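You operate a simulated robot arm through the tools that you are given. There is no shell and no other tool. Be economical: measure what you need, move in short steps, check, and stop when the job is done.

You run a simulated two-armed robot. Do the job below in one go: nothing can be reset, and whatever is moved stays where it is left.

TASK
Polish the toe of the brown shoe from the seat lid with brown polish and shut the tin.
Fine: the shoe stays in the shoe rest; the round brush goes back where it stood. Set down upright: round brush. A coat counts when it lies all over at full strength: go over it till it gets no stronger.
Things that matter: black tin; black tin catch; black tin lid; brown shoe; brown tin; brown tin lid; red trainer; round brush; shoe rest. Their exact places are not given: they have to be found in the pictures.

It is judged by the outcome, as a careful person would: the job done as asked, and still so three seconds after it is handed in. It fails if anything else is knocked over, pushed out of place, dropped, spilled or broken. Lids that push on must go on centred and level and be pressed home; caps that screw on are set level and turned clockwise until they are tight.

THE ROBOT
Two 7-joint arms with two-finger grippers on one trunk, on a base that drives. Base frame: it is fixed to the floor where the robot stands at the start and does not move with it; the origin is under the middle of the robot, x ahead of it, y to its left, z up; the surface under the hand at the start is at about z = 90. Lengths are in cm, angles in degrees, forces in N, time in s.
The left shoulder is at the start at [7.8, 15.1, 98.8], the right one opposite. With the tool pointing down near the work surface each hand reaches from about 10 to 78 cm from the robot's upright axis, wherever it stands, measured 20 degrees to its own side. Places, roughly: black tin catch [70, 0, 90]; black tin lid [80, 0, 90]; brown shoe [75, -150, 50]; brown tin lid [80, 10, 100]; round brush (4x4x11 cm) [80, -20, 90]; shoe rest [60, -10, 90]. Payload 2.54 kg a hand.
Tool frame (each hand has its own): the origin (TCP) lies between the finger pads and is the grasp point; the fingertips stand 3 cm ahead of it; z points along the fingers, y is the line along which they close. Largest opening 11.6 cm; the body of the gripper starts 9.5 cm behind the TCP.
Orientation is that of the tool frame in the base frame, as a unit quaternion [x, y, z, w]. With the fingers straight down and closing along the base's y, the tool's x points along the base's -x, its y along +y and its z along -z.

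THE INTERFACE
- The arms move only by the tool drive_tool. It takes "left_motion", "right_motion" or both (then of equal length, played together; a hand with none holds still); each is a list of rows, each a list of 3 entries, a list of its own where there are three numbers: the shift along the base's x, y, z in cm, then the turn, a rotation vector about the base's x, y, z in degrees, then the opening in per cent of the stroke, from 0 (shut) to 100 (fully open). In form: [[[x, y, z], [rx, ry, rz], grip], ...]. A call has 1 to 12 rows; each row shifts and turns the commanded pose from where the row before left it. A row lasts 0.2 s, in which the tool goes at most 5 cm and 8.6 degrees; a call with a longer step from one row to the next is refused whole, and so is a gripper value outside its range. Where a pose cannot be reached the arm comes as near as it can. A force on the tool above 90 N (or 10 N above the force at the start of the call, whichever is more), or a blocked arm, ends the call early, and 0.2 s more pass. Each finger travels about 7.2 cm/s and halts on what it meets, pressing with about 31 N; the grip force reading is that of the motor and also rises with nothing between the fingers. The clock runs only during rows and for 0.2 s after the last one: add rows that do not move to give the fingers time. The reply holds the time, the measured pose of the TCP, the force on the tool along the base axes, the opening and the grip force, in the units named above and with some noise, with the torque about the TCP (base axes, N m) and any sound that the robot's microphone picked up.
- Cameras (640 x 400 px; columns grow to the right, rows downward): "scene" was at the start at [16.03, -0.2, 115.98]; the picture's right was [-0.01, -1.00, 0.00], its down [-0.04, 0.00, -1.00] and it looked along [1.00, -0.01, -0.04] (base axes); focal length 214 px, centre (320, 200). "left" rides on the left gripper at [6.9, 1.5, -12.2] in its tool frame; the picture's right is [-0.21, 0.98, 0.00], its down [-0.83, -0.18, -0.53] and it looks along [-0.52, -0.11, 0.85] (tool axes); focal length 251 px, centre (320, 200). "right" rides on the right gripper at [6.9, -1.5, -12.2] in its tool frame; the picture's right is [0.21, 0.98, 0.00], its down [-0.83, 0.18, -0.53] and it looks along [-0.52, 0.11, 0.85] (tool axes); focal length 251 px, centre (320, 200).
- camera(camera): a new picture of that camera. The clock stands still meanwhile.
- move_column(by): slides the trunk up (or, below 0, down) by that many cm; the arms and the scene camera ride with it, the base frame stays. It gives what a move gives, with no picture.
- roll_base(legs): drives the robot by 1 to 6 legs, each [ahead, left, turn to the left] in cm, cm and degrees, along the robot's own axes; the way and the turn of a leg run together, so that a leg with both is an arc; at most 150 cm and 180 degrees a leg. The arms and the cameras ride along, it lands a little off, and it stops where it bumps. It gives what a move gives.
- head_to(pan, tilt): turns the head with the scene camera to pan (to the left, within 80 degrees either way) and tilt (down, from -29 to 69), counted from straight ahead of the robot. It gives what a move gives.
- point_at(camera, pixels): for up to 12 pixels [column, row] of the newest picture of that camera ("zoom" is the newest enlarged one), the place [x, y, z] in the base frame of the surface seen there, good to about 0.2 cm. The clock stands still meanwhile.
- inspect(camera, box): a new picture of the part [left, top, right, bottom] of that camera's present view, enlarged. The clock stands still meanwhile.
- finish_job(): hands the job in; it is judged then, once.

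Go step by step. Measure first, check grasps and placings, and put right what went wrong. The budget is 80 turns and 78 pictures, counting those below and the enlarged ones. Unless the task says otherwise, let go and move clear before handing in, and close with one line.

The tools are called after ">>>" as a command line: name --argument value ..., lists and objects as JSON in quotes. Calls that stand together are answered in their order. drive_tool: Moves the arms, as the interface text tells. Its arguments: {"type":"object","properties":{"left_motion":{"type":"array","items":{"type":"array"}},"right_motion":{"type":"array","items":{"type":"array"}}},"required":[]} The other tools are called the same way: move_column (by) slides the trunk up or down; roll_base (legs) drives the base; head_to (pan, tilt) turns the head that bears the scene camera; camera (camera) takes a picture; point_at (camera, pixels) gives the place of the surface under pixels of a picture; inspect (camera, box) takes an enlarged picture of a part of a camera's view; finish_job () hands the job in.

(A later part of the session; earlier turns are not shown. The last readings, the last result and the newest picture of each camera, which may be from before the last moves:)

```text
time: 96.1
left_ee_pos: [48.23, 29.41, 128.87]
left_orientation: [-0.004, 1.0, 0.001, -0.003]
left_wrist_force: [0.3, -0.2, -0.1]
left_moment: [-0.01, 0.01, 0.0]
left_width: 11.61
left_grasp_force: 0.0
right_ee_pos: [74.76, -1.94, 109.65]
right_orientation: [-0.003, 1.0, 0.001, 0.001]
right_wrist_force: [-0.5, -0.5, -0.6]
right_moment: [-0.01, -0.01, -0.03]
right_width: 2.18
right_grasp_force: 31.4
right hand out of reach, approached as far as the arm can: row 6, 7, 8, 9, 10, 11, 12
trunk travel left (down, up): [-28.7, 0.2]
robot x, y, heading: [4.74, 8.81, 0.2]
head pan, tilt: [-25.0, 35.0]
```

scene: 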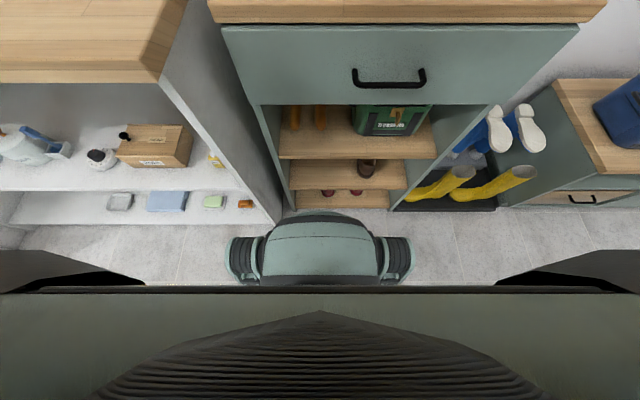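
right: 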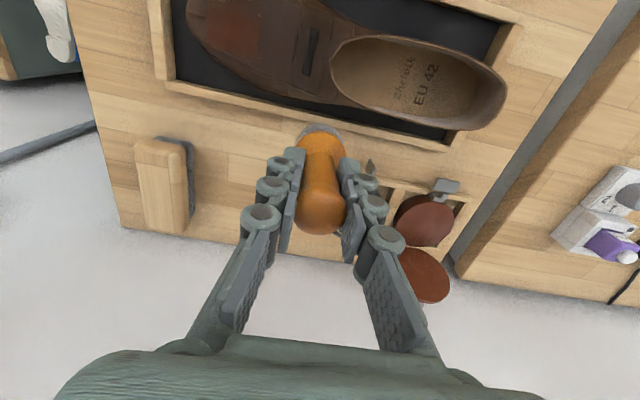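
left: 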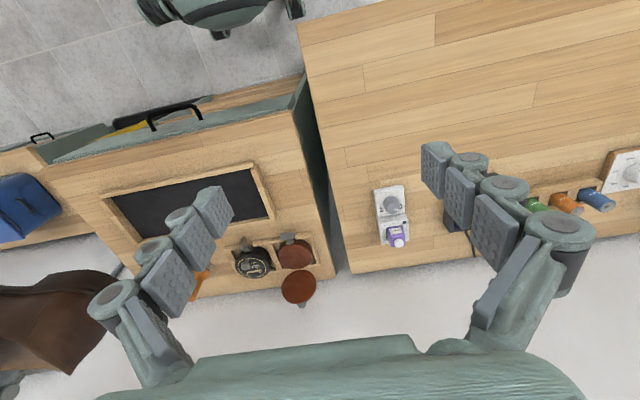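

No contact at 99.5, so the brush slid further up; and the arm lagged on the way back. I look at the brush in the hand.

>>> camera --camera "right"

>>> inspect --camera "scene" --box '[200, 60, 360, 180]'

```text
27 pictures are left
```

right: 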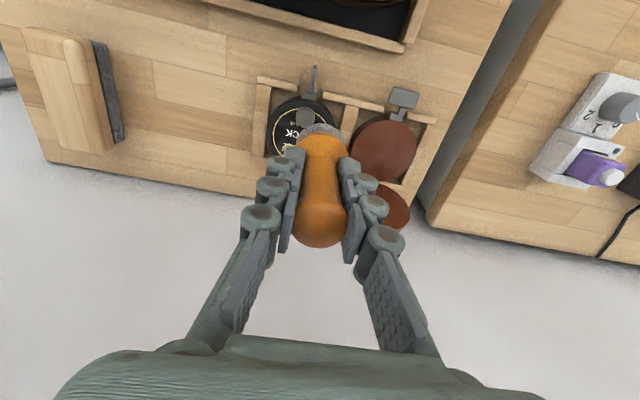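

```text
3.33 times, centred on (280, 120) of scene
```

zoom: 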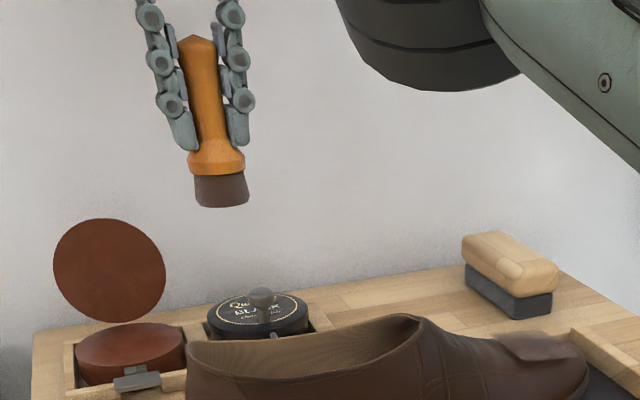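

The fingertips now sit on the neck bulge, so it can't slide further; bristles look dark. I measure the bristle bottom.

>>> point_at --camera "zoom" --pixels '[[222, 203], [220, 195], [215, 170], [198, 45]]'

>>> drive_tool --right_motion '[[[-3, 0, 0], [0, 0, 0], 2], [[-3, 0, 0], [0, 0, 0], 2]]'

```text
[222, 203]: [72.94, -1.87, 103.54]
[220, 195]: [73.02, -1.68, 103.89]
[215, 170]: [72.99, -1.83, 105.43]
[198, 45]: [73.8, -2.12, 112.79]
```

```text
time: 96.7
left_ee_pos: [48.06, 28.78, 129.1]
left_orientation: [-0.002, 1.0, 0.003, 0.0]
left_wrist_force: [-0.4, -3.1, 0.7]
left_moment: [0.32, -0.13, -0.01]
left_width: 11.61
left_grasp_force: 0.1
right_ee_pos: [71.29, -1.69, 110.35]
right_orientation: [-0.002, 1.0, 0.004, 0.001]
right_wrist_force: [-2.0, 1.2, -3.1]
right_moment: [-0.3, -0.15, -0.02]
right_width: 2.16
right_grasp_force: 30.5
right hand out of reach, approached as far as the arm can: row 1
trunk travel left (down, up): [-28.7, 0.2]
robot x, y, heading: [4.9, 8.87, 0.3]
head pan, tilt: [-25.0, 35.0]
```

Bristle bottom is 6.3 cm below the TCP, so the last load missed. I go back to the tin and press at ~98.7.

>>> drive_tool --right_motion '[[[0, 3, -2], [0, 0, 0], 2], [[0, 3, -2], [0, 0, 0], 2], [[1.5, 2, -2], [0, 0, 0], 2], [[2, 0, -1.5], [0, 0, 0], 2], [[1.5, 0, -1], [0, 0, 0], 2], [[0, 0, -2], [0, 0, 0], 2], [[0, 0, -1], [0, 0, 0], 2]]'

```text
time: 98.3
left_ee_pos: [48.28, 29.51, 129.03]
left_orientation: [-0.004, 1.0, 0.0, -0.001]
left_wrist_force: [-0.2, -0.1, 0.2]
left_moment: [0.01, 0.02, -0.02]
left_width: 11.59
left_grasp_force: 0.1
right_ee_pos: [75.62, 6.6, 99.27]
right_orientation: [-0.002, 1.0, 0.001, 0.001]
right_wrist_force: [-0.1, 0.4, -0.2]
right_moment: [-0.02, 0.0, 0.02]
right_width: 2.16
right_grasp_force: 30.7
right hand out of reach, approached as far as the arm can: row 5
trunk travel left (down, up): [-28.7, 0.2]
robot x, y, heading: [4.69, 8.67, 0.4]
head pan, tilt: [-25.0, 35.0]
```

>>> drive_tool --right_motion '[[[0.5, 0, -0.5], [0, 0, 0], 2], [[0, 0, -0.3], [0, 0, 0], 2]]'

```text
time: 98.9
left_ee_pos: [47.96, 29.45, 129.17]
left_orientation: [-0.003, 1.0, 0.0, 0.0]
left_wrist_force: [0.8, 0.1, -0.5]
left_moment: [-0.02, 0.03, 0.01]
left_width: 11.6
left_grasp_force: 0.0
right_ee_pos: [75.91, 6.59, 99.18]
right_orientation: [-0.003, 1.0, 0.001, 0.005]
right_wrist_force: [0.9, -0.8, 26.2]
right_moment: [-0.09, -0.38, 0.06]
right_width: 2.17
right_grasp_force: 31.3
trunk travel left (down, up): [-28.7, 0.2]
robot x, y, heading: [4.53, 8.98, 0.4]
head pan, tilt: [-25.0, 35.0]
```

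Contact at z≈99.2 (so bristle length ~6.75 below TCP). Ease, swirl, lift while backing off.

>>> drive_tool --right_motion '[[[0, 0, 0.4], [0, 0, 0], 2], [[0, 1, 0], [0, 0, 0], 2], [[-0.8, -1, 0], [0, 0, 0], 2], [[0, -1, 0], [0, 0, 0], 2], [[0.8, 1, 0], [0, 0, 0], 2], [[0, 0, 2.5], [0, 0, 0], 2], [[-2.5, -0.5, 2.5], [0, 0, 0], 2], [[-3.5, -3, 1.5], [0, 0, 0], 2], [[-2.5, -4, 0], [0, 0, 0], 2], [[-2, -4, 0], [0, 0, 0], 2], [[-2, -4, 0], [0, 0, 0], 2], [[-1.5, -4, 0], [0, 0, 0], 2]]'

```text
time: 101.5
left_ee_pos: [48.17, 29.4, 129.01]
left_orientation: [-0.003, 1.0, 0.0, 0.0]
left_wrist_force: [-0.3, -0.2, 0.8]
left_moment: [0.0, -0.02, 0.01]
left_width: 11.59
left_grasp_force: 0.1
right_ee_pos: [61.92, -12.83, 105.38]
right_orientation: [-0.003, 1.0, 0.002, 0.0]
right_wrist_force: [0.0, 0.7, -0.3]
right_moment: [0.02, -0.02, 0.0]
right_width: 2.16
right_grasp_force: 31.2
trunk travel left (down, up): [-28.7, 0.2]
robot x, y, heading: [4.17, 8.61, 0.4]
head pan, tilt: [-25.0, 35.0]
```

Now above the patch and probe.

>>> drive_tool --right_motion '[[[-0.6, -2.5, 0.3], [0, 0, 0], 2], [[-0.6, -2.5, 0], [0, 0, 0], 2], [[-0.5, -2.4, -1.2], [0, 0, 0], 2], [[0, 0, -1.8], [0, 0, 0], 2], [[0, 0, -0.8], [0, 0, 0], 2]]'

>>> drive_tool --right_motion '[[[0, 0, -0.3], [0, 0, 0], 2]]'

```text
time: 102.7
left_ee_pos: [48.31, 29.56, 128.92]
left_orientation: [-0.003, 1.0, 0.0, -0.002]
left_wrist_force: [-1.0, 0.2, -0.5]
left_moment: [0.01, 0.0, 0.01]
left_width: 11.59
left_grasp_force: 0.1
right_ee_pos: [60.39, -20.22, 102.02]
right_orientation: [-0.003, 1.0, 0.001, 0.0]
right_wrist_force: [0.6, 0.3, 0.1]
right_moment: [0.03, 0.0, 0.0]
right_width: 2.18
right_grasp_force: 30.9
trunk travel left (down, up): [-28.7, 0.2]
robot x, y, heading: [4.26, 8.87, 0.4]
head pan, tilt: [-25.0, 35.0]
```

```text
time: 103.1
left_ee_pos: [48.39, 29.58, 128.97]
left_orientation: [-0.003, 1.0, 0.0, -0.002]
left_wrist_force: [0.4, 0.1, -0.3]
left_moment: [-0.04, -0.04, 0.02]
left_width: 11.61
left_grasp_force: 0.0
right_ee_pos: [60.28, -20.24, 101.58]
right_orientation: [-0.003, 1.0, 0.0, 0.001]
right_wrist_force: [0.7, -0.3, 0.8]
right_moment: [0.01, -0.02, -0.01]
right_width: 2.19
right_grasp_force: 30.8
trunk travel left (down, up): [-28.7, 0.2]
robot x, y, heading: [4.64, 8.35, 0.2]
head pan, tilt: [-25.0, 35.0]
```

Nearly touching; lower 0.4 and stroke the grid.

>>> drive_tool --right_motion '[[[0, 0, -0.4], [0, 0, 0], 2], [[0, -1.6, -0.1], [0, 0, 0], 2], [[-1.6, 0, -0.1], [0, 0, 0], 2], [[0, 1.6, 0.1], [0, 0, 0], 2], [[0, 1.6, 0.3], [0, 0, 0], 2]]'

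>>> drive_tool --right_motion '[[[1.6, 0, 0.1], [0, 0, 0], 2], [[1.6, 0, -0.1], [0, 0, 0], 2], [[0, -1.6, -0.3], [0, 0, 0], 2], [[0, -1.6, -0.2], [0, 0, 0], 2], [[-1.6, 0, 0.2], [0, 0, 0], 2], [[0, 1.6, 0], [0, 0, 0], 2]]'

>>> drive_tool --right_motion '[[[0, 1.6, 0.3], [0, 0, 0], 2], [[-1.6, 0, -0.1], [0, 0, 0], 2], [[0, -1.6, -0.3], [0, 0, 0], 2], [[0, -1.6, -0.2], [0, 0, 0], 2], [[1.6, 0, 0.2], [0, 0, 0], 2], [[1.6, 0, -0.1], [0, 0, 0], 2], [[0, 1.6, 0.1], [0, 0, 0], 2], [[0, 1.6, 0.3], [0, 0, 0], 2]]'

>>> drive_tool --right_motion '[[[0, 1, 3], [0, 0, 0], 2], [[0, 3, 3], [0, 0, 0], 2], [[0, 4.5, 2], [0, 0, 0], 2], [[-1, 2.5, 2], [0, 0, 0], 2]]'

>>> inspect --camera "right" --box '[140, 0, 320, 120]'

```text
time: 104.3
left_ee_pos: [48.3, 29.56, 129.08]
left_orientation: [-0.003, 1.0, 0.0, -0.003]
left_wrist_force: [-0.6, 1.2, -0.7]
left_moment: [-0.01, -0.04, 0.02]
left_width: 11.6
left_grasp_force: 0.1
right_ee_pos: [58.64, -18.61, 101.57]
right_orientation: [-0.003, 1.0, -0.001, 0.001]
right_wrist_force: [0.5, -0.3, 0.5]
right_moment: [0.02, 0.0, -0.01]
right_width: 2.17
right_grasp_force: 31.0
trunk travel left (down, up): [-28.7, 0.2]
robot x, y, heading: [4.17, 9.05, 0.3]
head pan, tilt: [-25.0, 35.0]
```

```text
time: 105.7
left_ee_pos: [48.32, 29.57, 129.07]
left_orientation: [-0.004, 1.0, -0.001, -0.002]
left_wrist_force: [-0.4, 0.3, 0.3]
left_moment: [-0.03, -0.01, -0.01]
left_width: 11.61
left_grasp_force: 0.1
right_ee_pos: [60.38, -20.12, 101.21]
right_orientation: [-0.003, 1.0, 0.0, 0.0]
right_wrist_force: [0.0, -0.6, 0.0]
right_moment: [-0.02, -0.03, 0.0]
right_width: 2.14
right_grasp_force: 30.9
trunk travel left (down, up): [-28.7, 0.2]
robot x, y, heading: [4.75, 8.7, 0.1]
head pan, tilt: [-25.0, 35.0]
```

```text
time: 107.5
left_ee_pos: [48.24, 29.42, 129.1]
left_orientation: [-0.003, 1.0, 0.001, -0.002]
left_wrist_force: [0.0, 0.7, 0.4]
left_moment: [0.04, -0.03, -0.02]
left_width: 11.61
left_grasp_force: 0.0
right_ee_pos: [61.98, -18.73, 101.32]
right_orientation: [-0.001, 1.0, 0.0, 0.002]
right_wrist_force: [1.2, -7.7, 5.1]
right_moment: [-0.42, -0.15, -0.06]
right_width: 2.17
right_grasp_force: 31.1
trunk travel left (down, up): [-28.7, 0.2]
robot x, y, heading: [4.62, 8.74, 0.1]
head pan, tilt: [-25.0, 35.0]
```

```text
time: 108.5
left_ee_pos: [48.2, 29.43, 128.86]
left_orientation: [-0.003, 1.0, 0.0, -0.002]
left_wrist_force: [-0.2, -0.2, 0.4]
left_moment: [-0.01, 0.0, 0.0]
left_width: 11.59
left_grasp_force: 0.1
right_ee_pos: [60.75, -7.54, 111.23]
right_orientation: [-0.002, 1.0, 0.0, 0.001]
right_wrist_force: [0.3, 0.6, -0.2]
right_moment: [-0.02, 0.03, 0.0]
right_width: 2.17
right_grasp_force: 31.0
trunk travel left (down, up): [-28.7, 0.2]
robot x, y, heading: [4.77, 8.77, 0.6]
head pan, tilt: [-25.0, 35.0]
```

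```text
3.33 times, centred on (230, 60) of right
```

zoom: 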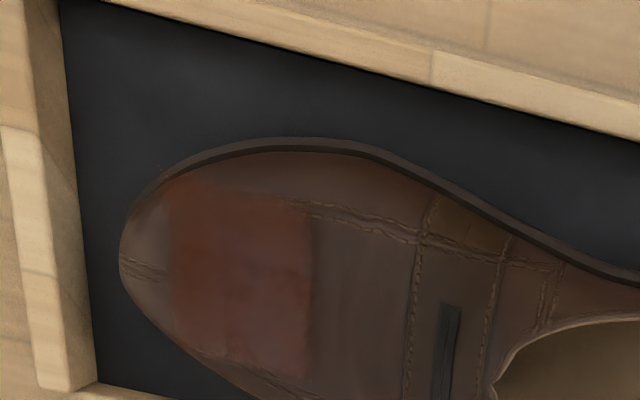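

Those strokes mostly hovered (≈0 N). I repeat about 0.35 cm lower.

>>> drive_tool --right_motion '[[[-0.14, -3.17, -2.2], [0, 0, 0], 2], [[-0.14, -3.17, -2.2], [0, 0, 0], 2], [[-0.14, -3.17, -2.2], [0, 0, 0], 2], [[-0.13, -3.17, -2.2], [0, 0, 0], 2], [[0, 0, -1.5], [0, 0, 0], 2], [[0, 0, 0], [0, 0, 0], 2]]'

>>> drive_tool --right_motion '[[[0, 0, -0.2], [0, 0, 0], 2], [[0, -1.5, -0.1], [0, 0, 0], 2]]'

```text
time: 109.9
left_ee_pos: [48.39, 29.56, 128.96]
left_orientation: [-0.004, 1.0, 0.0, -0.002]
left_wrist_force: [0.0, 0.2, 0.3]
left_moment: [-0.03, -0.02, 0.0]
left_width: 11.59
left_grasp_force: 0.0
right_ee_pos: [60.4, -20.39, 101.11]
right_orientation: [-0.003, 1.0, 0.001, 0.001]
right_wrist_force: [-0.3, 0.4, -0.5]
right_moment: [-0.01, -0.02, -0.05]
right_width: 2.16
right_grasp_force: 30.9
trunk travel left (down, up): [-28.7, 0.2]
robot x, y, heading: [4.3, 8.6, 0.3]
head pan, tilt: [-25.0, 35.0]
```

```text
time: 110.5
left_ee_pos: [48.35, 29.48, 128.96]
left_orientation: [-0.004, 1.0, 0.001, -0.002]
left_wrist_force: [-0.2, 0.5, -0.6]
left_moment: [0.01, 0.0, 0.0]
left_width: 11.61
left_grasp_force: 0.0
right_ee_pos: [60.32, -21.78, 100.88]
right_orientation: [-0.003, 1.0, 0.001, 0.0]
right_wrist_force: [-0.1, 0.2, 0.1]
right_moment: [-0.01, -0.01, -0.05]
right_width: 2.17
right_grasp_force: 31.2
trunk travel left (down, up): [-28.7, 0.2]
robot x, y, heading: [4.5, 9.15, 0.4]
head pan, tilt: [-25.0, 35.0]
```

>>> drive_tool --right_motion '[[[0, 0.5, -0.25], [0, 0, 0], 2]]'

>>> drive_tool --right_motion '[[[0, 0.5, -0.15], [0, 0, 0], 2]]'

>>> inspect --camera "scene" --box '[260, 110, 380, 185]'

```text
time: 110.9
left_ee_pos: [48.19, 29.57, 129.04]
left_orientation: [-0.003, 1.0, 0.001, -0.002]
left_wrist_force: [1.0, -0.4, -0.3]
left_moment: [-0.01, 0.03, -0.02]
left_width: 11.6
left_grasp_force: 0.1
right_ee_pos: [60.24, -21.46, 100.74]
right_orientation: [-0.002, 1.0, 0.0, 0.002]
right_wrist_force: [1.5, -4.0, 3.5]
right_moment: [-0.19, -0.08, -0.03]
right_width: 2.17
right_grasp_force: 30.9
trunk travel left (down, up): [-28.7, 0.2]
robot x, y, heading: [4.31, 8.94, 0.2]
head pan, tilt: [-25.0, 35.0]
```

```text
time: 111.3
left_ee_pos: [48.11, 29.26, 129.11]
left_orientation: [-0.004, 1.0, 0.0, -0.001]
left_wrist_force: [-0.3, 0.4, 0.5]
left_moment: [-0.03, 0.04, -0.02]
left_width: 11.6
left_grasp_force: 0.0
right_ee_pos: [60.23, -21.35, 100.69]
right_orientation: [0.001, 1.0, 0.0, 0.003]
right_wrist_force: [3.7, -20.7, 20.2]
right_moment: [-1.05, -0.45, -0.24]
right_width: 2.18
right_grasp_force: 31.0
trunk travel left (down, up): [-28.7, 0.2]
robot x, y, heading: [4.66, 8.76, 0.1]
head pan, tilt: [-25.0, 35.0]
```

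```text
5.33 times, centred on (320, 148) of scene
```

zoom: 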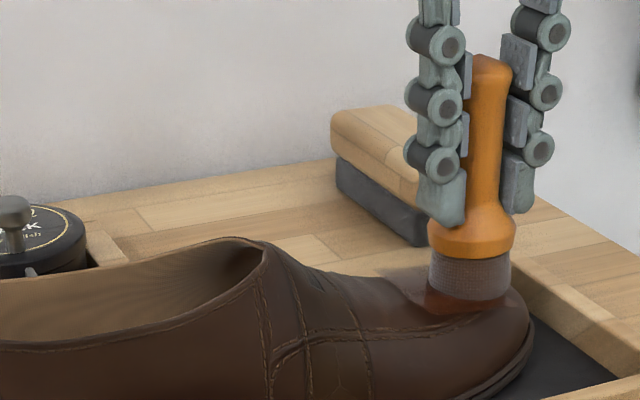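

Contact at ~100.75; friction is high, so I dab over a 3×3 grid instead of dragging.

>>> drive_tool --right_motion '[[[0, 0.7, 0.6], [0, 0, 0], 2], [[0, 0, -0.55], [0, 0, 0], 2], [[0, -1.6, 0.45], [0, 0, 0], 2], [[0, 0, -0.6], [0, 0, 0], 2], [[-1.6, 0, 0.55], [0, 0, 0], 2], [[0, 0, -0.65], [0, 0, 0], 2], [[0, 1.6, 0.8], [0, 0, 0], 2], [[0, 0, -0.6], [0, 0, 0], 2], [[0, 1.6, 0.8], [0, 0, 0], 2], [[0, 0, -0.5], [0, 0, 0], 2], [[1.6, 0, 0.6], [0, 0, 0], 2], [[0, 0, -0.5], [0, 0, 0], 2]]'

>>> drive_tool --right_motion '[[[1.6, 0, 0.5], [0, 0, 0], 2], [[0, 0, -0.55], [0, 0, 0], 2], [[0, -1.6, 0.4], [0, 0, 0], 2], [[0, 0, -0.7], [0, 0, 0], 2], [[0, -1.6, 0.5], [0, 0, 0], 2], [[0, 0, -0.7], [0, 0, 0], 2]]'

>>> drive_tool --right_motion '[[[0, 0, 3], [0, 0, 0], 2], [[0, 3, 3.5], [0, 0, 0], 2], [[0, 4.5, 2], [0, 0, 0], 2], [[-1, 4.5, 2], [0, 0, 0], 2]]'

>>> inspect --camera "right" --box '[140, 0, 320, 120]'

```text
time: 113.9
left_ee_pos: [47.94, 29.45, 129.19]
left_orientation: [-0.004, 1.0, 0.001, -0.001]
left_wrist_force: [0.3, -0.2, 0.2]
left_moment: [0.0, 0.02, 0.03]
left_width: 11.61
left_grasp_force: 0.0
right_ee_pos: [60.21, -18.64, 101.18]
right_orientation: [-0.001, 1.0, 0.001, 0.004]
right_wrist_force: [-8.9, -12.6, 25.3]
right_moment: [-0.43, 0.36, 0.08]
right_width: 2.2
right_grasp_force: 31.8
trunk travel left (down, up): [-28.7, 0.2]
robot x, y, heading: [4.41, 8.73, 0.4]
head pan, tilt: [-25.0, 35.0]
```

```text
time: 115.3
left_ee_pos: [48.3, 29.54, 128.97]
left_orientation: [-0.005, 1.0, 0.0, -0.001]
left_wrist_force: [0.4, -0.2, -0.7]
left_moment: [0.01, -0.01, -0.04]
left_width: 11.62
left_grasp_force: 0.0
right_ee_pos: [62.02, -21.72, 100.27]
right_orientation: [-0.002, 1.0, 0.0, 0.001]
right_wrist_force: [-0.5, 0.9, -1.1]
right_moment: [0.01, 0.05, -0.02]
right_width: 2.17
right_grasp_force: 30.9
trunk travel left (down, up): [-28.7, 0.2]
robot x, y, heading: [4.64, 8.77, 0.4]
head pan, tilt: [-25.0, 35.0]
```

```text
refused: row 4 steps farther than a row can; nothing moved
```

```text
3.33 times, centred on (230, 60) of right
```

zoom: 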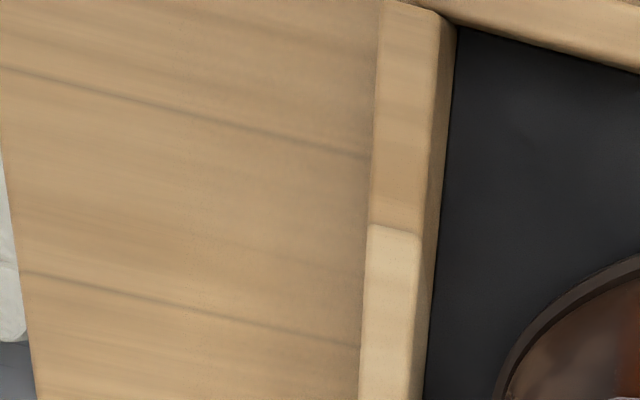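

Force confirms good dabs at the heel side. I lift away and inspect.

>>> drive_tool --right_motion '[[[0, 0, 3], [0, 0, 0], 2], [[0, 3, 3.5], [0, 0, 0], 2], [[0, 4.5, 2], [0, 0, 0], 2], [[-0.5, 4, 1.5], [0, 0, 0], 2], [[0, 2.5, 1], [0, 0, 0], 2]]'

>>> inspect --camera "right" --box '[140, 0, 320, 120]'

```text
time: 116.5
left_ee_pos: [48.29, 29.58, 128.87]
left_orientation: [-0.004, 1.0, 0.0, -0.002]
left_wrist_force: [0.1, -0.3, -0.4]
left_moment: [-0.01, 0.02, 0.0]
left_width: 11.6
left_grasp_force: 0.1
right_ee_pos: [61.57, -7.54, 111.19]
right_orientation: [-0.003, 1.0, 0.0, 0.0]
right_wrist_force: [0.6, 0.8, -0.1]
right_moment: [-0.03, 0.02, -0.01]
right_width: 2.16
right_grasp_force: 31.0
trunk travel left (down, up): [-28.7, 0.2]
robot x, y, heading: [4.69, 9.06, 0.1]
head pan, tilt: [-25.0, 35.0]
```

```text
3.33 times, centred on (230, 60) of right
```

zoom: 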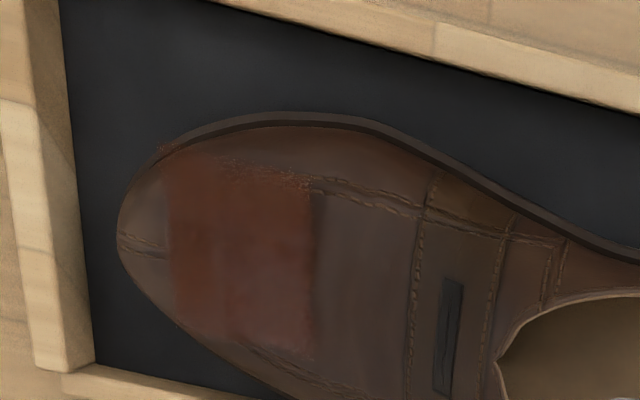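

Coat got stronger. A closer look for weak spots.

>>> inspect --camera "right" --box '[170, 35, 250, 115]'

```text
5.00 times, centred on (210, 75) of right
```

zoom: 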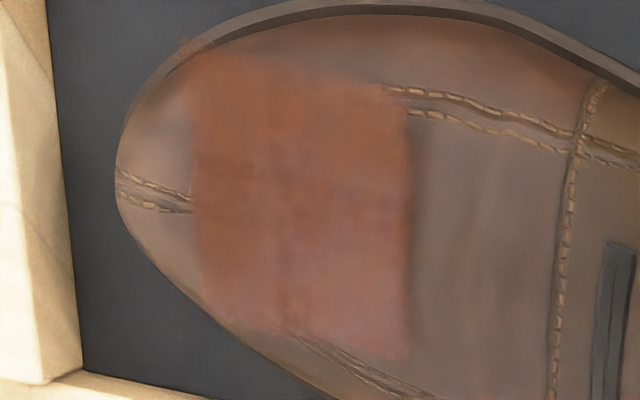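

Top is strong; the bottom (far side, larger x) is weaker. I note the corners and reload once more.

>>> point_at --camera "zoom" --pixels '[[198, 60], [400, 100], [210, 300], [400, 345], [300, 200], [300, 310], [300, 80]]'

>>> drive_tool --right_motion '[[[2, 2.4, -1.2], [0, 0, 0], 2], [[2, 2.4, -1.2], [0, 0, 0], 2], [[2, 2.4, -1.2], [0, 0, 0], 2], [[2, 2.4, -1.2], [0, 0, 0], 2], [[2.3, 2.3, -1.2], [0, 0, 0], 2], [[2.3, 2, -1.2], [0, 0, 0], 2], [[1.5, 0, -2], [0, 0, 0], 2]]'

>>> drive_tool --right_motion '[[[0.5, 0, -1.5], [0, 0, 0], 2], [[0, 0, -1.4], [0, 0, 0], 2], [[0, 0, -0.4], [0, 0, 0], 2]]'

```text
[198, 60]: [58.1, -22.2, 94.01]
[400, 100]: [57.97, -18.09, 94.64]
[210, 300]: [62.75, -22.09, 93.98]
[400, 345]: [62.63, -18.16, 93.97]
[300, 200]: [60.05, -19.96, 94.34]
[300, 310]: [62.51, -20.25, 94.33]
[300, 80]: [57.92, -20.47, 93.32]
```

```text
time: 118.1
left_ee_pos: [48.28, 29.52, 128.97]
left_orientation: [-0.003, 1.0, 0.001, -0.002]
left_wrist_force: [0.2, -0.6, -0.3]
left_moment: [-0.03, 0.02, -0.01]
left_width: 11.61
left_grasp_force: 0.1
right_ee_pos: [75.6, 6.25, 101.98]
right_orientation: [-0.002, 1.0, 0.0, 0.0]
right_wrist_force: [0.4, 0.2, -0.4]
right_moment: [0.02, -0.01, 0.02]
right_width: 2.15
right_grasp_force: 31.2
trunk travel left (down, up): [-28.7, 0.2]
robot x, y, heading: [4.72, 8.76, 0.2]
head pan, tilt: [-25.0, 35.0]
```

```text
time: 118.9
left_ee_pos: [48.32, 29.47, 128.99]
left_orientation: [-0.004, 1.0, -0.001, -0.002]
left_wrist_force: [0.2, 1.2, 0.3]
left_moment: [0.04, 0.02, 0.0]
left_width: 11.59
left_grasp_force: 0.1
right_ee_pos: [76.05, 6.37, 98.73]
right_orientation: [-0.003, 1.0, 0.001, 0.001]
right_wrist_force: [0.3, -0.2, 0.4]
right_moment: [0.02, -0.01, -0.01]
right_width: 2.16
right_grasp_force: 31.1
trunk travel left (down, up): [-28.7, 0.2]
robot x, y, heading: [4.69, 8.63, 0.3]
head pan, tilt: [-25.0, 35.0]
```

>>> drive_tool --right_motion '[[[0, 0, -0.4], [0, 0, 0], 2]]'

>>> drive_tool --right_motion '[[[0, 0, -0.25], [0, 0, 0], 2]]'

```text
time: 119.3
left_ee_pos: [48.06, 29.6, 129.04]
left_orientation: [-0.005, 1.0, 0.0, -0.001]
left_wrist_force: [0.4, 0.7, -0.3]
left_moment: [0.01, 0.02, 0.02]
left_width: 11.62
left_grasp_force: 0.1
right_ee_pos: [75.97, 6.21, 98.77]
right_orientation: [-0.003, 1.0, 0.001, 0.003]
right_wrist_force: [2.1, 1.0, 14.6]
right_moment: [0.09, -0.24, 0.03]
right_width: 2.17
right_grasp_force: 31.1
trunk travel left (down, up): [-28.7, 0.2]
robot x, y, heading: [4.15, 8.69, 0.3]
head pan, tilt: [-25.0, 35.0]
```

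```text
time: 119.7
left_ee_pos: [47.88, 29.51, 129.09]
left_orientation: [-0.003, 1.0, 0.0, 0.0]
left_wrist_force: [0.3, 0.6, -0.2]
left_moment: [-0.03, -0.01, -0.04]
left_width: 11.59
left_grasp_force: 0.2
right_ee_pos: [75.93, 6.11, 98.6]
right_orientation: [-0.003, 1.0, 0.001, 0.004]
right_wrist_force: [3.9, 0.8, 27.6]
right_moment: [0.08, -0.58, 0.0]
right_width: 2.2
right_grasp_force: 31.4
trunk travel left (down, up): [-28.7, 0.2]
robot x, y, heading: [4.55, 8.53, 0.3]
head pan, tilt: [-25.0, 35.0]
```

Loaded (27 N). Swirl eased, then travel to above the patch.

>>> drive_tool --right_motion '[[[0, 0, 0.4], [0, 0, 0], 2], [[0, 1, 0], [0, 0, 0], 2], [[-0.8, -1, 0], [0, 0, 0], 2], [[0, -1, 0], [0, 0, 0], 2], [[0.8, 1, 0], [0, 0, 0], 2], [[0, 0, 2.5], [0, 0, 0], 2], [[-2.5, -0.5, 3], [0, 0, 0], 2], [[-3.5, -3, 1.5], [0, 0, 0], 2], [[-2.5, -4, 0], [0, 0, 0], 2], [[-2, -4, 0], [0, 0, 0], 2], [[-2, -4, 0], [0, 0, 0], 2], [[-1, -4, 0], [0, 0, 0], 2]]'

>>> drive_tool --right_motion '[[[-0.6, -3.3, -1.2], [0, 0, 0], 2], [[-0.6, -3.3, -1.5], [0, 0, 0], 2], [[0, 0, -1], [0, 0, 0], 2]]'

```text
time: 122.3
left_ee_pos: [48.2, 29.35, 128.94]
left_orientation: [-0.004, 1.0, 0.001, -0.002]
left_wrist_force: [0.4, -0.1, 0.8]
left_moment: [0.0, 0.01, 0.0]
left_width: 11.59
left_grasp_force: 0.0
right_ee_pos: [62.42, -13.48, 105.39]
right_orientation: [-0.003, 1.0, 0.0, 0.001]
right_wrist_force: [0.1, -0.9, 0.9]
right_moment: [-0.02, -0.03, -0.01]
right_width: 2.15
right_grasp_force: 30.4
trunk travel left (down, up): [-28.7, 0.2]
robot x, y, heading: [4.59, 9.01, 0.3]
head pan, tilt: [-25.0, 35.0]
```

```text
time: 123.1
left_ee_pos: [48.25, 29.52, 128.93]
left_orientation: [-0.004, 1.0, -0.001, -0.002]
left_wrist_force: [0.3, 0.2, 0.3]
left_moment: [0.04, -0.01, -0.01]
left_width: 11.62
left_grasp_force: 0.1
right_ee_pos: [61.4, -19.86, 101.64]
right_orientation: [-0.004, 1.0, -0.001, 0.0]
right_wrist_force: [-0.3, -0.3, 0.4]
right_moment: [-0.03, 0.03, -0.02]
right_width: 2.16
right_grasp_force: 31.0
trunk travel left (down, up): [-28.7, 0.2]
robot x, y, heading: [4.7, 8.79, 0.4]
head pan, tilt: [-25.0, 35.0]
```

>>> drive_tool --right_motion '[[[0.5, -0.3, -0.6], [0, 0, 0], 2], [[0, 0, -0.5], [0, 0, 0], 2]]'

>>> drive_tool --right_motion '[[[0, 0, -0.3], [0, 0, 0], 2]]'

```text
time: 123.7
left_ee_pos: [48.26, 29.47, 129.02]
left_orientation: [-0.003, 1.0, 0.0, -0.002]
left_wrist_force: [0.0, -0.2, 0.3]
left_moment: [0.03, -0.02, 0.0]
left_width: 11.63
left_grasp_force: 0.0
right_ee_pos: [61.94, -20.2, 100.58]
right_orientation: [-0.002, 1.0, 0.0, 0.0]
right_wrist_force: [0.4, 0.2, -0.4]
right_moment: [0.02, -0.05, 0.0]
right_width: 2.17
right_grasp_force: 31.1
trunk travel left (down, up): [-28.7, 0.2]
robot x, y, heading: [5.01, 8.9, 0.1]
head pan, tilt: [-25.0, 35.0]
```

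```text
time: 124.1
left_ee_pos: [48.31, 29.5, 128.9]
left_orientation: [-0.004, 1.0, 0.0, -0.002]
left_wrist_force: [0.5, -1.0, -0.5]
left_moment: [-0.01, -0.05, 0.04]
left_width: 11.6
left_grasp_force: 0.0
right_ee_pos: [61.88, -20.21, 100.36]
right_orientation: [-0.003, 1.0, 0.001, 0.001]
right_wrist_force: [1.1, 0.8, -1.2]
right_moment: [0.02, -0.04, 0.01]
right_width: 2.19
right_grasp_force: 31.0
trunk travel left (down, up): [-28.7, 0.2]
robot x, y, heading: [4.67, 8.63, 0.1]
head pan, tilt: [-25.0, 35.0]
```

Still no force; contact is a bit lower. I dab the far column at ~99.9 and check the force.

>>> drive_tool --right_motion '[[[0, 0, -0.3], [0, 0, 0], 2]]'

>>> drive_tool --right_motion '[[[0, 0, -0.2], [0, 0, 0], 2]]'

```text
time: 124.5
left_ee_pos: [48.31, 29.43, 129.01]
left_orientation: [-0.003, 1.0, 0.001, -0.001]
left_wrist_force: [0.7, -0.1, 0.7]
left_moment: [-0.01, -0.01, 0.02]
left_width: 11.58
left_grasp_force: 0.0
right_ee_pos: [61.93, -20.07, 100.27]
right_orientation: [-0.003, 1.0, 0.001, 0.002]
right_wrist_force: [0.6, -0.9, 6.3]
right_moment: [0.07, -0.05, -0.02]
right_width: 2.17
right_grasp_force: 30.6
trunk travel left (down, up): [-28.7, 0.2]
robot x, y, heading: [4.6, 9.01, 0.2]
head pan, tilt: [-25.0, 35.0]
```

```text
time: 124.9
left_ee_pos: [48.15, 29.64, 128.97]
left_orientation: [-0.003, 1.0, -0.001, -0.002]
left_wrist_force: [-0.6, 0.0, -0.2]
left_moment: [0.0, 0.0, 0.01]
left_width: 11.59
left_grasp_force: 0.1
right_ee_pos: [61.84, -20.15, 100.13]
right_orientation: [-0.002, 1.0, 0.001, 0.003]
right_wrist_force: [4.1, -3.8, 18.2]
right_moment: [0.14, -0.16, -0.04]
right_width: 2.17
right_grasp_force: 31.0
trunk travel left (down, up): [-28.7, 0.2]
robot x, y, heading: [4.59, 8.72, 0.1]
head pan, tilt: [-25.0, 35.0]
```

Contact at ≈100.25. Dab the whole 3×3 grid, then lift and inspect.

>>> drive_tool --right_motion '[[[0.3, -1.6, 0.5], [0, 0, 0], 2], [[0, 0, -0.6], [0, 0, 0], 2], [[0, 1.6, 0.6], [0, 0, 0], 2], [[0, 0, -0.45], [0, 0, 0], 2], [[0, 1.6, 0.7], [0, 0, 0], 2], [[0, 0, -0.45], [0, 0, 0], 2], [[-1.7, 0, 0.55], [0, 0, 0], 2], [[0, 0, -0.45], [0, 0, 0], 2], [[0, -1.6, 0.4], [0, 0, 0], 2], [[0, 0, -0.65], [0, 0, 0], 2], [[0, -1.6, 0.5], [0, 0, 0], 2], [[0, 0, -0.6], [0, 0, 0], 2]]'

>>> drive_tool --right_motion '[[[-1.7, 0, 0.5], [0, 0, 0], 2], [[0, 0, -0.6], [0, 0, 0], 2], [[0, 1.6, 0.7], [0, 0, 0], 2], [[0, 0, -0.6], [0, 0, 0], 2], [[0, 1.6, 0.7], [0, 0, 0], 2], [[0, 0, -0.4], [0, 0, 0], 2], [[0, 0, 3], [0, 0, 0], 2], [[0, 3, 3.5], [0, 0, 0], 2], [[1, 4, 2], [0, 0, 0], 2], [[1, 4, 1.5], [0, 0, 0], 2]]'

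>>> inspect --camera "right" --box '[170, 20, 260, 110]'

```text
time: 127.5
left_ee_pos: [48.24, 29.51, 129.06]
left_orientation: [-0.004, 1.0, 0.0, -0.001]
left_wrist_force: [0.8, -0.3, 0.5]
left_moment: [-0.02, 0.02, 0.03]
left_width: 11.6
left_grasp_force: 0.0
right_ee_pos: [60.52, -21.87, 99.94]
right_orientation: [-0.003, 1.0, 0.0, 0.0]
right_wrist_force: [0.1, 0.6, 1.3]
right_moment: [0.01, 0.06, 0.02]
right_width: 2.18
right_grasp_force: 30.4
trunk travel left (down, up): [-28.7, 0.2]
robot x, y, heading: [4.18, 8.63, 0.3]
head pan, tilt: [-25.0, 35.0]
```

```text
time: 129.7
left_ee_pos: [48.36, 29.6, 128.93]
left_orientation: [-0.004, 1.0, 0.0, -0.002]
left_wrist_force: [0.0, 0.3, -1.2]
left_moment: [-0.01, -0.02, 0.02]
left_width: 11.58
left_grasp_force: 0.0
right_ee_pos: [60.73, -7.55, 110.17]
right_orientation: [-0.003, 1.0, 0.0, 0.0]
right_wrist_force: [-0.4, 0.2, -0.8]
right_moment: [-0.03, 0.02, 0.02]
right_width: 2.16
right_grasp_force: 31.7
trunk travel left (down, up): [-28.7, 0.2]
robot x, y, heading: [4.25, 8.9, 0.1]
head pan, tilt: [-25.0, 35.0]
```

```text
4.44 times, centred on (215, 65) of right
```

zoom: 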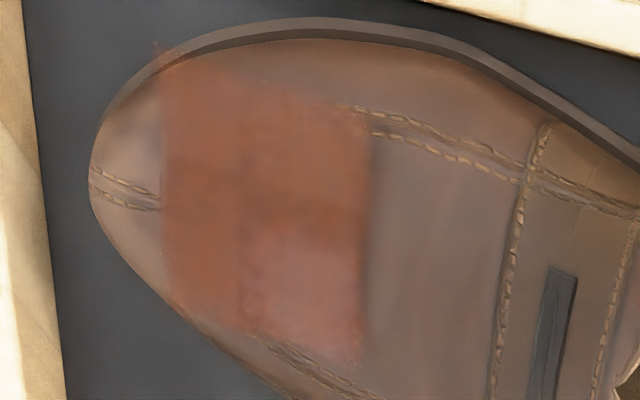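

The far heel-side corner of the patch (zoom 300,290 ≈ (62,−18.9)) is still weaker. In one batch I reload, dab there and look.

>>> drive_tool --right_motion '[[[2.1, 2.4, -1.1], [0, 0, 0], 2], [[2.1, 2.4, -1.1], [0, 0, 0], 2], [[2.1, 2.4, -1.1], [0, 0, 0], 2], [[2.2, 2.4, -1.1], [0, 0, 0], 2], [[2.4, 2.3, -1.1], [0, 0, 0], 2], [[2.4, 2, -1.1], [0, 0, 0], 2], [[1.6, 0, -2], [0, 0, 0], 2], [[0.4, 0, -1.3], [0, 0, 0], 2], [[0, 0, -1.7], [0, 0, 0], 2], [[0, 0, -0.7], [0, 0, 0], 2]]'

>>> drive_tool --right_motion '[[[0, 0, -0.2], [0, 0, 0], 2], [[0, 1, 0.1], [0, 0, 0], 2], [[-0.8, -1, 0], [0, 0, 0], 2], [[0, -1, 0], [0, 0, 0], 2], [[0.8, 1, 0], [0, 0, 0], 2], [[0, 0, 2.5], [0, 0, 0], 2], [[-2.5, -0.5, 3.5], [0, 0, 0], 2], [[-3.5, -3, 1.5], [0, 0, 0], 2], [[-2.5, -4, 0], [0, 0, 0], 2], [[-2, -4, 0], [0, 0, 0], 2], [[-2, -4, 0], [0, 0, 0], 2], [[-1, -4, 0], [0, 0, 0], 2]]'

>>> drive_tool --right_motion '[[[-0.2, -2.8, -2], [0, 0, 0], 2], [[-0.2, -2.6, -2], [0, 0, 0], 2], [[0, 0, -0.8], [0, 0, 0], 2], [[0, 0, 0], [0, 0, 0], 2]]'

```text
time: 131.9
left_ee_pos: [47.92, 29.51, 129.23]
left_orientation: [-0.003, 1.0, 0.001, 0.0]
left_wrist_force: [0.4, 0.1, -0.3]
left_moment: [-0.03, 0.03, 0.01]
left_width: 11.62
left_grasp_force: 0.0
right_ee_pos: [76.03, 6.3, 98.55]
right_orientation: [-0.002, 1.0, 0.001, 0.006]
right_wrist_force: [6.5, -1.0, 27.1]
right_moment: [0.04, -0.76, -0.02]
right_width: 2.19
right_grasp_force: 31.3
trunk travel left (down, up): [-28.7, 0.2]
robot x, y, heading: [4.74, 9.12, 0.1]
head pan, tilt: [-25.0, 35.0]
```

```text
time: 134.5
left_ee_pos: [48.27, 29.4, 129.03]
left_orientation: [-0.003, 1.0, 0.001, -0.001]
left_wrist_force: [0.8, -0.1, 0.6]
left_moment: [0.05, -0.02, -0.01]
left_width: 11.61
left_grasp_force: 0.2
right_ee_pos: [62.45, -13.29, 105.41]
right_orientation: [-0.002, 1.0, 0.001, 0.0]
right_wrist_force: [0.2, -0.5, -0.2]
right_moment: [0.02, 0.0, -0.01]
right_width: 2.18
right_grasp_force: 31.0
trunk travel left (down, up): [-28.7, 0.2]
robot x, y, heading: [4.39, 8.92, 0.2]
head pan, tilt: [-25.0, 35.0]
```

```text
time: 135.5
left_ee_pos: [48.18, 29.61, 129.1]
left_orientation: [-0.004, 1.0, 0.0, -0.002]
left_wrist_force: [-0.1, -0.2, -0.3]
left_moment: [0.01, 0.02, 0.01]
left_width: 11.59
left_grasp_force: 0.0
right_ee_pos: [62.18, -18.53, 100.64]
right_orientation: [-0.003, 1.0, 0.001, 0.002]
right_wrist_force: [1.4, -1.0, 6.2]
right_moment: [0.03, -0.03, 0.0]
right_width: 2.17
right_grasp_force: 31.4
trunk travel left (down, up): [-28.7, 0.2]
robot x, y, heading: [4.62, 8.85, 0.2]
head pan, tilt: [-25.0, 35.0]
```

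Contact at 100.6. I finish the dabbing over corner and grid, inspect the patch, and bring the closed, forward‑tilted left hand towards the tin lid.

>>> drive_tool --right_motion '[[[0, 0, -0.2], [0, 0, 0], 2], [[0, -0.8, -0.15], [0, 0, 0], 2], [[-0.9, 0, 0.1], [0, 0, 0], 2], [[0, 0.8, 0.15], [0, 0, 0], 2], [[0.9, 0, -0.1], [0, 0, 0], 2], [[0.2, 0.4, 0.4], [0, 0, 0], 2], [[0, 0, -0.4], [0, 0, 0], 2], [[-0.2, -1.7, 0.3], [0, 0, 0], 2], [[0, 0, -0.7], [0, 0, 0], 2], [[0, -1.8, 0.3], [0, 0, 0], 2], [[0, 0, -0.55], [0, 0, 0], 2], [[-1.8, 0, 0.6], [0, 0, 0], 2]]'

>>> drive_tool --right_motion '[[[0, 0, -0.55], [0, 0, 0], 2], [[0, 1.6, 0.8], [0, 0, 0], 2], [[0, 0, -0.5], [0, 0, 0], 2], [[0, 1.6, 0.7], [0, 0, 0], 2], [[0, 0, -0.4], [0, 0, 0], 2], [[-1.7, 0, 0.3], [0, 0, 0], 2], [[0, 0, -0.4], [0, 0, 0], 2], [[0, -1.6, 0.3], [0, 0, 0], 2], [[0, 0, -0.5], [0, 0, 0], 2], [[0, -1.6, 0.3], [0, 0, 0], 2], [[0, 0, -0.6], [0, 0, 0], 2], [[0, 0, 2], [0, 0, 0], 2]]'

>>> drive_tool --right_motion '[[[0, 2, 3.5], [0, 0, 0], 2], [[0, 4, 2.5], [0, 0, 0], 2], [[1, 4, 2], [0, 0, 0], 2], [[1, 4, 1], [0, 0, 0], 2]]'

>>> inspect --camera "right" --box '[170, 20, 260, 110]'

>>> drive_tool --left_motion '[[[2.7, -2.8, -2.1], [0, -7.6, 0], 60], [[2.7, -2.8, -2.1], [0, -7.6, 0], 30], [[2.7, -2.8, -2.1], [0, -7.6, 0], 0], [[2.7, -2.8, -2.1], [0, -7.6, 0], 0], [[2.7, -2.8, -2.1], [0, -7.6, 0], 0], [[2.7, -2.8, -2.1], [0, 0, 0], 0], [[2.7, -2.8, -2.1], [0, 0, 0], 0], [[2.9, -2.4, -2.1], [0, 0, 0], 0]]'

>>> head_to --pan 0 --tilt 30

>>> camera --camera "scene"

>>> point_at --camera "scene" --pixels '[[250, 60], [400, 60], [230, 110], [450, 110]]'

```text
time: 138.1
left_ee_pos: [48.28, 29.39, 128.88]
left_orientation: [-0.003, 1.0, 0.001, -0.002]
left_wrist_force: [0.3, -0.2, -0.4]
left_moment: [0.0, -0.05, 0.0]
left_width: 11.59
left_grasp_force: 0.1
right_ee_pos: [60.2, -21.68, 100.39]
right_orientation: [-0.002, 1.0, 0.0, 0.0]
right_wrist_force: [-0.2, 0.4, -0.9]
right_moment: [0.02, -0.04, -0.02]
right_width: 2.18
right_grasp_force: 30.6
trunk travel left (down, up): [-28.7, 0.2]
robot x, y, heading: [4.09, 9.1, 0.2]
head pan, tilt: [-25.0, 35.0]
```

```text
time: 140.7
left_ee_pos: [48.27, 29.53, 128.98]
left_orientation: [-0.004, 1.0, -0.001, -0.002]
left_wrist_force: [-0.5, 0.6, -0.3]
left_moment: [-0.02, -0.05, 0.03]
left_width: 11.59
left_grasp_force: 0.0
right_ee_pos: [58.64, -21.6, 101.64]
right_orientation: [-0.003, 1.0, -0.002, 0.0]
right_wrist_force: [-0.5, 0.5, -1.1]
right_moment: [-0.01, 0.0, 0.01]
right_width: 2.16
right_grasp_force: 30.7
trunk travel left (down, up): [-28.7, 0.2]
robot x, y, heading: [4.9, 9.16, 0.4]
head pan, tilt: [-25.0, 35.0]
```

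```text
time: 141.7
left_ee_pos: [48.36, 29.55, 128.92]
left_orientation: [-0.004, 1.0, 0.0, -0.002]
left_wrist_force: [0.5, 0.4, 0.8]
left_moment: [-0.01, 0.03, 0.01]
left_width: 11.6
left_grasp_force: 0.0
right_ee_pos: [60.64, -7.41, 110.73]
right_orientation: [-0.003, 1.0, 0.0, 0.0]
right_wrist_force: [-0.1, -0.4, -0.2]
right_moment: [-0.02, -0.04, -0.02]
right_width: 2.18
right_grasp_force: 31.2
trunk travel left (down, up): [-28.7, 0.2]
robot x, y, heading: [4.44, 9.22, 0.2]
head pan, tilt: [-25.0, 35.0]
```

```text
4.44 times, centred on (215, 65) of right
```

zoom: 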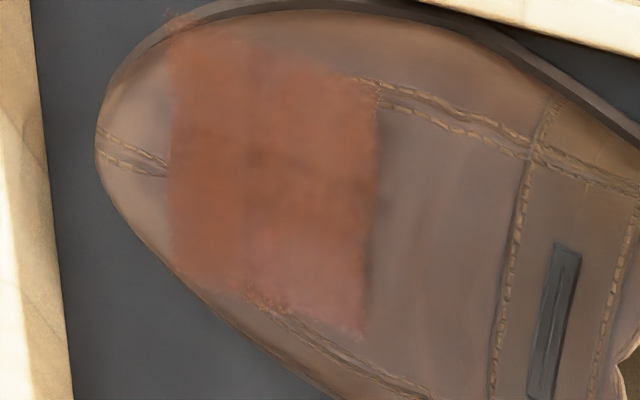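

```text
time: 143.5
left_ee_pos: [70.25, 7.47, 112.07]
left_orientation: [-0.004, 0.946, -0.001, 0.325]
left_wrist_force: [-0.7, 0.3, -0.1]
left_moment: [-0.01, 0.0, 0.01]
left_width: 0.0
left_grasp_force: 28.2
right_ee_pos: [60.74, -7.64, 110.64]
right_orientation: [-0.002, 1.0, 0.001, 0.0]
right_wrist_force: [0.4, 0.9, -0.8]
right_moment: [-0.02, 0.01, 0.0]
right_width: 2.16
right_grasp_force: 31.1
trunk travel left (down, up): [-28.7, 0.2]
robot x, y, heading: [4.44, 8.95, -0.0]
head pan, tilt: [-25.0, 35.0]
```

```text
time: 144.4
left_ee_pos: [70.12, 7.54, 112.17]
left_orientation: [-0.004, 0.946, 0.0, 0.323]
left_wrist_force: [0.1, 0.0, 0.3]
left_moment: [0.0, 0.0, -0.01]
left_width: 0.0
left_grasp_force: 28.1
right_ee_pos: [60.71, -7.53, 110.85]
right_orientation: [-0.003, 1.0, 0.001, 0.001]
right_wrist_force: [0.1, -0.3, -0.1]
right_moment: [0.04, -0.02, 0.01]
right_width: 2.13
right_grasp_force: 30.7
trunk travel left (down, up): [-28.7, 0.2]
robot x, y, heading: [4.74, 9.01, 0.1]
head pan, tilt: [0.0, 30.0]
```

```text
18 pictures are left
```

scene: 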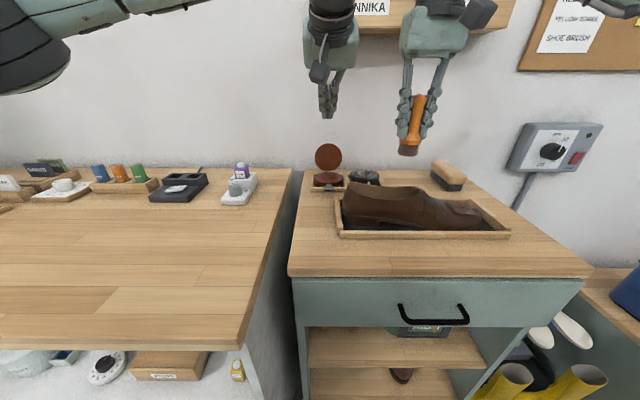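

```text
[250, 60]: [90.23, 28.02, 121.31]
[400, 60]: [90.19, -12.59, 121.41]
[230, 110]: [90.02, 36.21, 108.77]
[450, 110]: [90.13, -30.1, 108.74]
```

The coat is now near-uniform (one faint spot near zoom (290,265) ≈ (62,−20)); wall is at x=90. I dab that spot again, then hook the left fingertips behind the lid top and pull it forward.

>>> drive_tool --right_motion '[[[0.33, -3.1, -2.3], [0, 0, 0], 2], [[0.33, -3.1, -2.3], [0, 0, 0], 2], [[0.33, -3.1, -2.3], [0, 0, 0], 2], [[0.33, -3.1, -2.3], [0, 0, 0], 2], [[0, 0, -1.2], [0, 0, 0], 2], [[0, 0, -0.5], [0, 0, 0], 2], [[0.3, 0.5, 0.1], [0, 0, 0], 2], [[-0.6, 0, 0], [0, 0, 0], 2], [[0, -1, -0.15], [0, 0, 0], 2], [[0.6, 0, 0], [0, 0, 0], 2], [[0, 1, 0.1], [0, 0, 0], 2], [[0, 0, -0.1], [0, 0, 0], 2]]'

>>> drive_tool --right_motion '[[[0, 0, 3], [0, 0, 0], 2], [[0, 2, 3.5], [0, 0, 0], 2], [[-1, 4, 2], [0, 0, 0], 2], [[-1, 3, 2], [0, 0, 0], 2]]'

>>> drive_tool --left_motion '[[[3.85, -0.22, -1.2], [0, 0, 0], 0], [[3.85, -0.22, -1.2], [0, 0, 0], 0], [[3.85, -0.22, -1.2], [0, 0, 0], 0], [[3.85, -0.22, -1.4], [0, 0, 0], 0], [[0, 0, -2.6], [0, 0, 0], 0], [[0, 0, -2.6], [0, 0, 0], 0], [[0, 0, 0], [0, 0, 0], 0]]'

>>> inspect --camera "scene" --box '[260, 100, 420, 220]'

>>> camera --camera "left"

```text
time: 147.0
left_ee_pos: [70.04, 7.36, 112.19]
left_orientation: [-0.003, 0.946, -0.001, 0.325]
left_wrist_force: [0.2, -0.2, -0.3]
left_moment: [-0.03, -0.02, 0.05]
left_width: 0.02
left_grasp_force: 28.8
right_ee_pos: [62.21, -19.85, 99.94]
right_orientation: [-0.001, 1.0, 0.0, 0.002]
right_wrist_force: [4.1, -15.0, 12.1]
right_moment: [-0.63, -0.16, 0.09]
right_width: 2.17
right_grasp_force: 31.4
trunk travel left (down, up): [-28.7, 0.2]
robot x, y, heading: [4.58, 8.87, 0.2]
head pan, tilt: [0.0, 30.0]
```

```text
time: 148.0
left_ee_pos: [70.02, 7.67, 112.14]
left_orientation: [-0.004, 0.946, -0.002, 0.324]
left_wrist_force: [-1.1, 1.3, 0.2]
left_moment: [-0.01, -0.01, -0.04]
left_width: 0.03
left_grasp_force: 28.8
right_ee_pos: [60.24, -10.47, 110.22]
right_orientation: [-0.003, 1.0, 0.0, 0.0]
right_wrist_force: [-0.7, 0.1, -0.8]
right_moment: [0.01, -0.05, -0.02]
right_width: 2.19
right_grasp_force: 30.9
trunk travel left (down, up): [-28.7, 0.2]
robot x, y, heading: [4.68, 8.83, 0.3]
head pan, tilt: [0.0, 30.0]
```

```text
time: 149.6
left_ee_pos: [85.46, 6.61, 102.41]
left_orientation: [-0.005, 0.945, -0.002, 0.328]
left_wrist_force: [8.4, -0.3, 16.4]
left_moment: [0.0, -0.34, -0.01]
left_width: 0.0
left_grasp_force: 29.0
right_ee_pos: [60.12, -10.58, 110.35]
right_orientation: [-0.002, 1.0, 0.0, 0.001]
right_wrist_force: [-0.9, 0.1, -0.8]
right_moment: [-0.02, 0.0, 0.01]
right_width: 2.18
right_grasp_force: 31.1
trunk travel left (down, up): [-28.7, 0.2]
robot x, y, heading: [4.69, 8.85, 0.3]
head pan, tilt: [0.0, 30.0]
```

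```text
3.33 times, centred on (340, 160) of scene
```

zoom: 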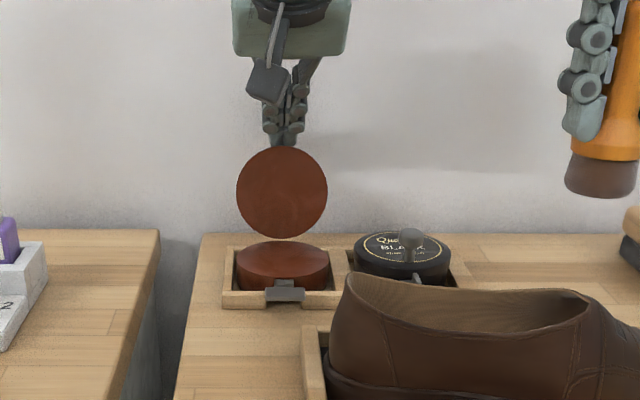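

```text
16 pictures are left
```

left: 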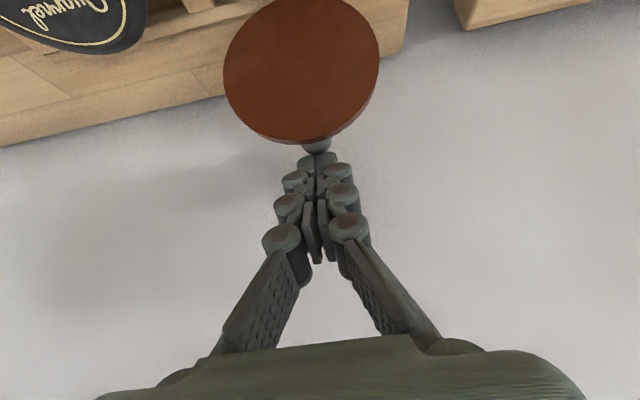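

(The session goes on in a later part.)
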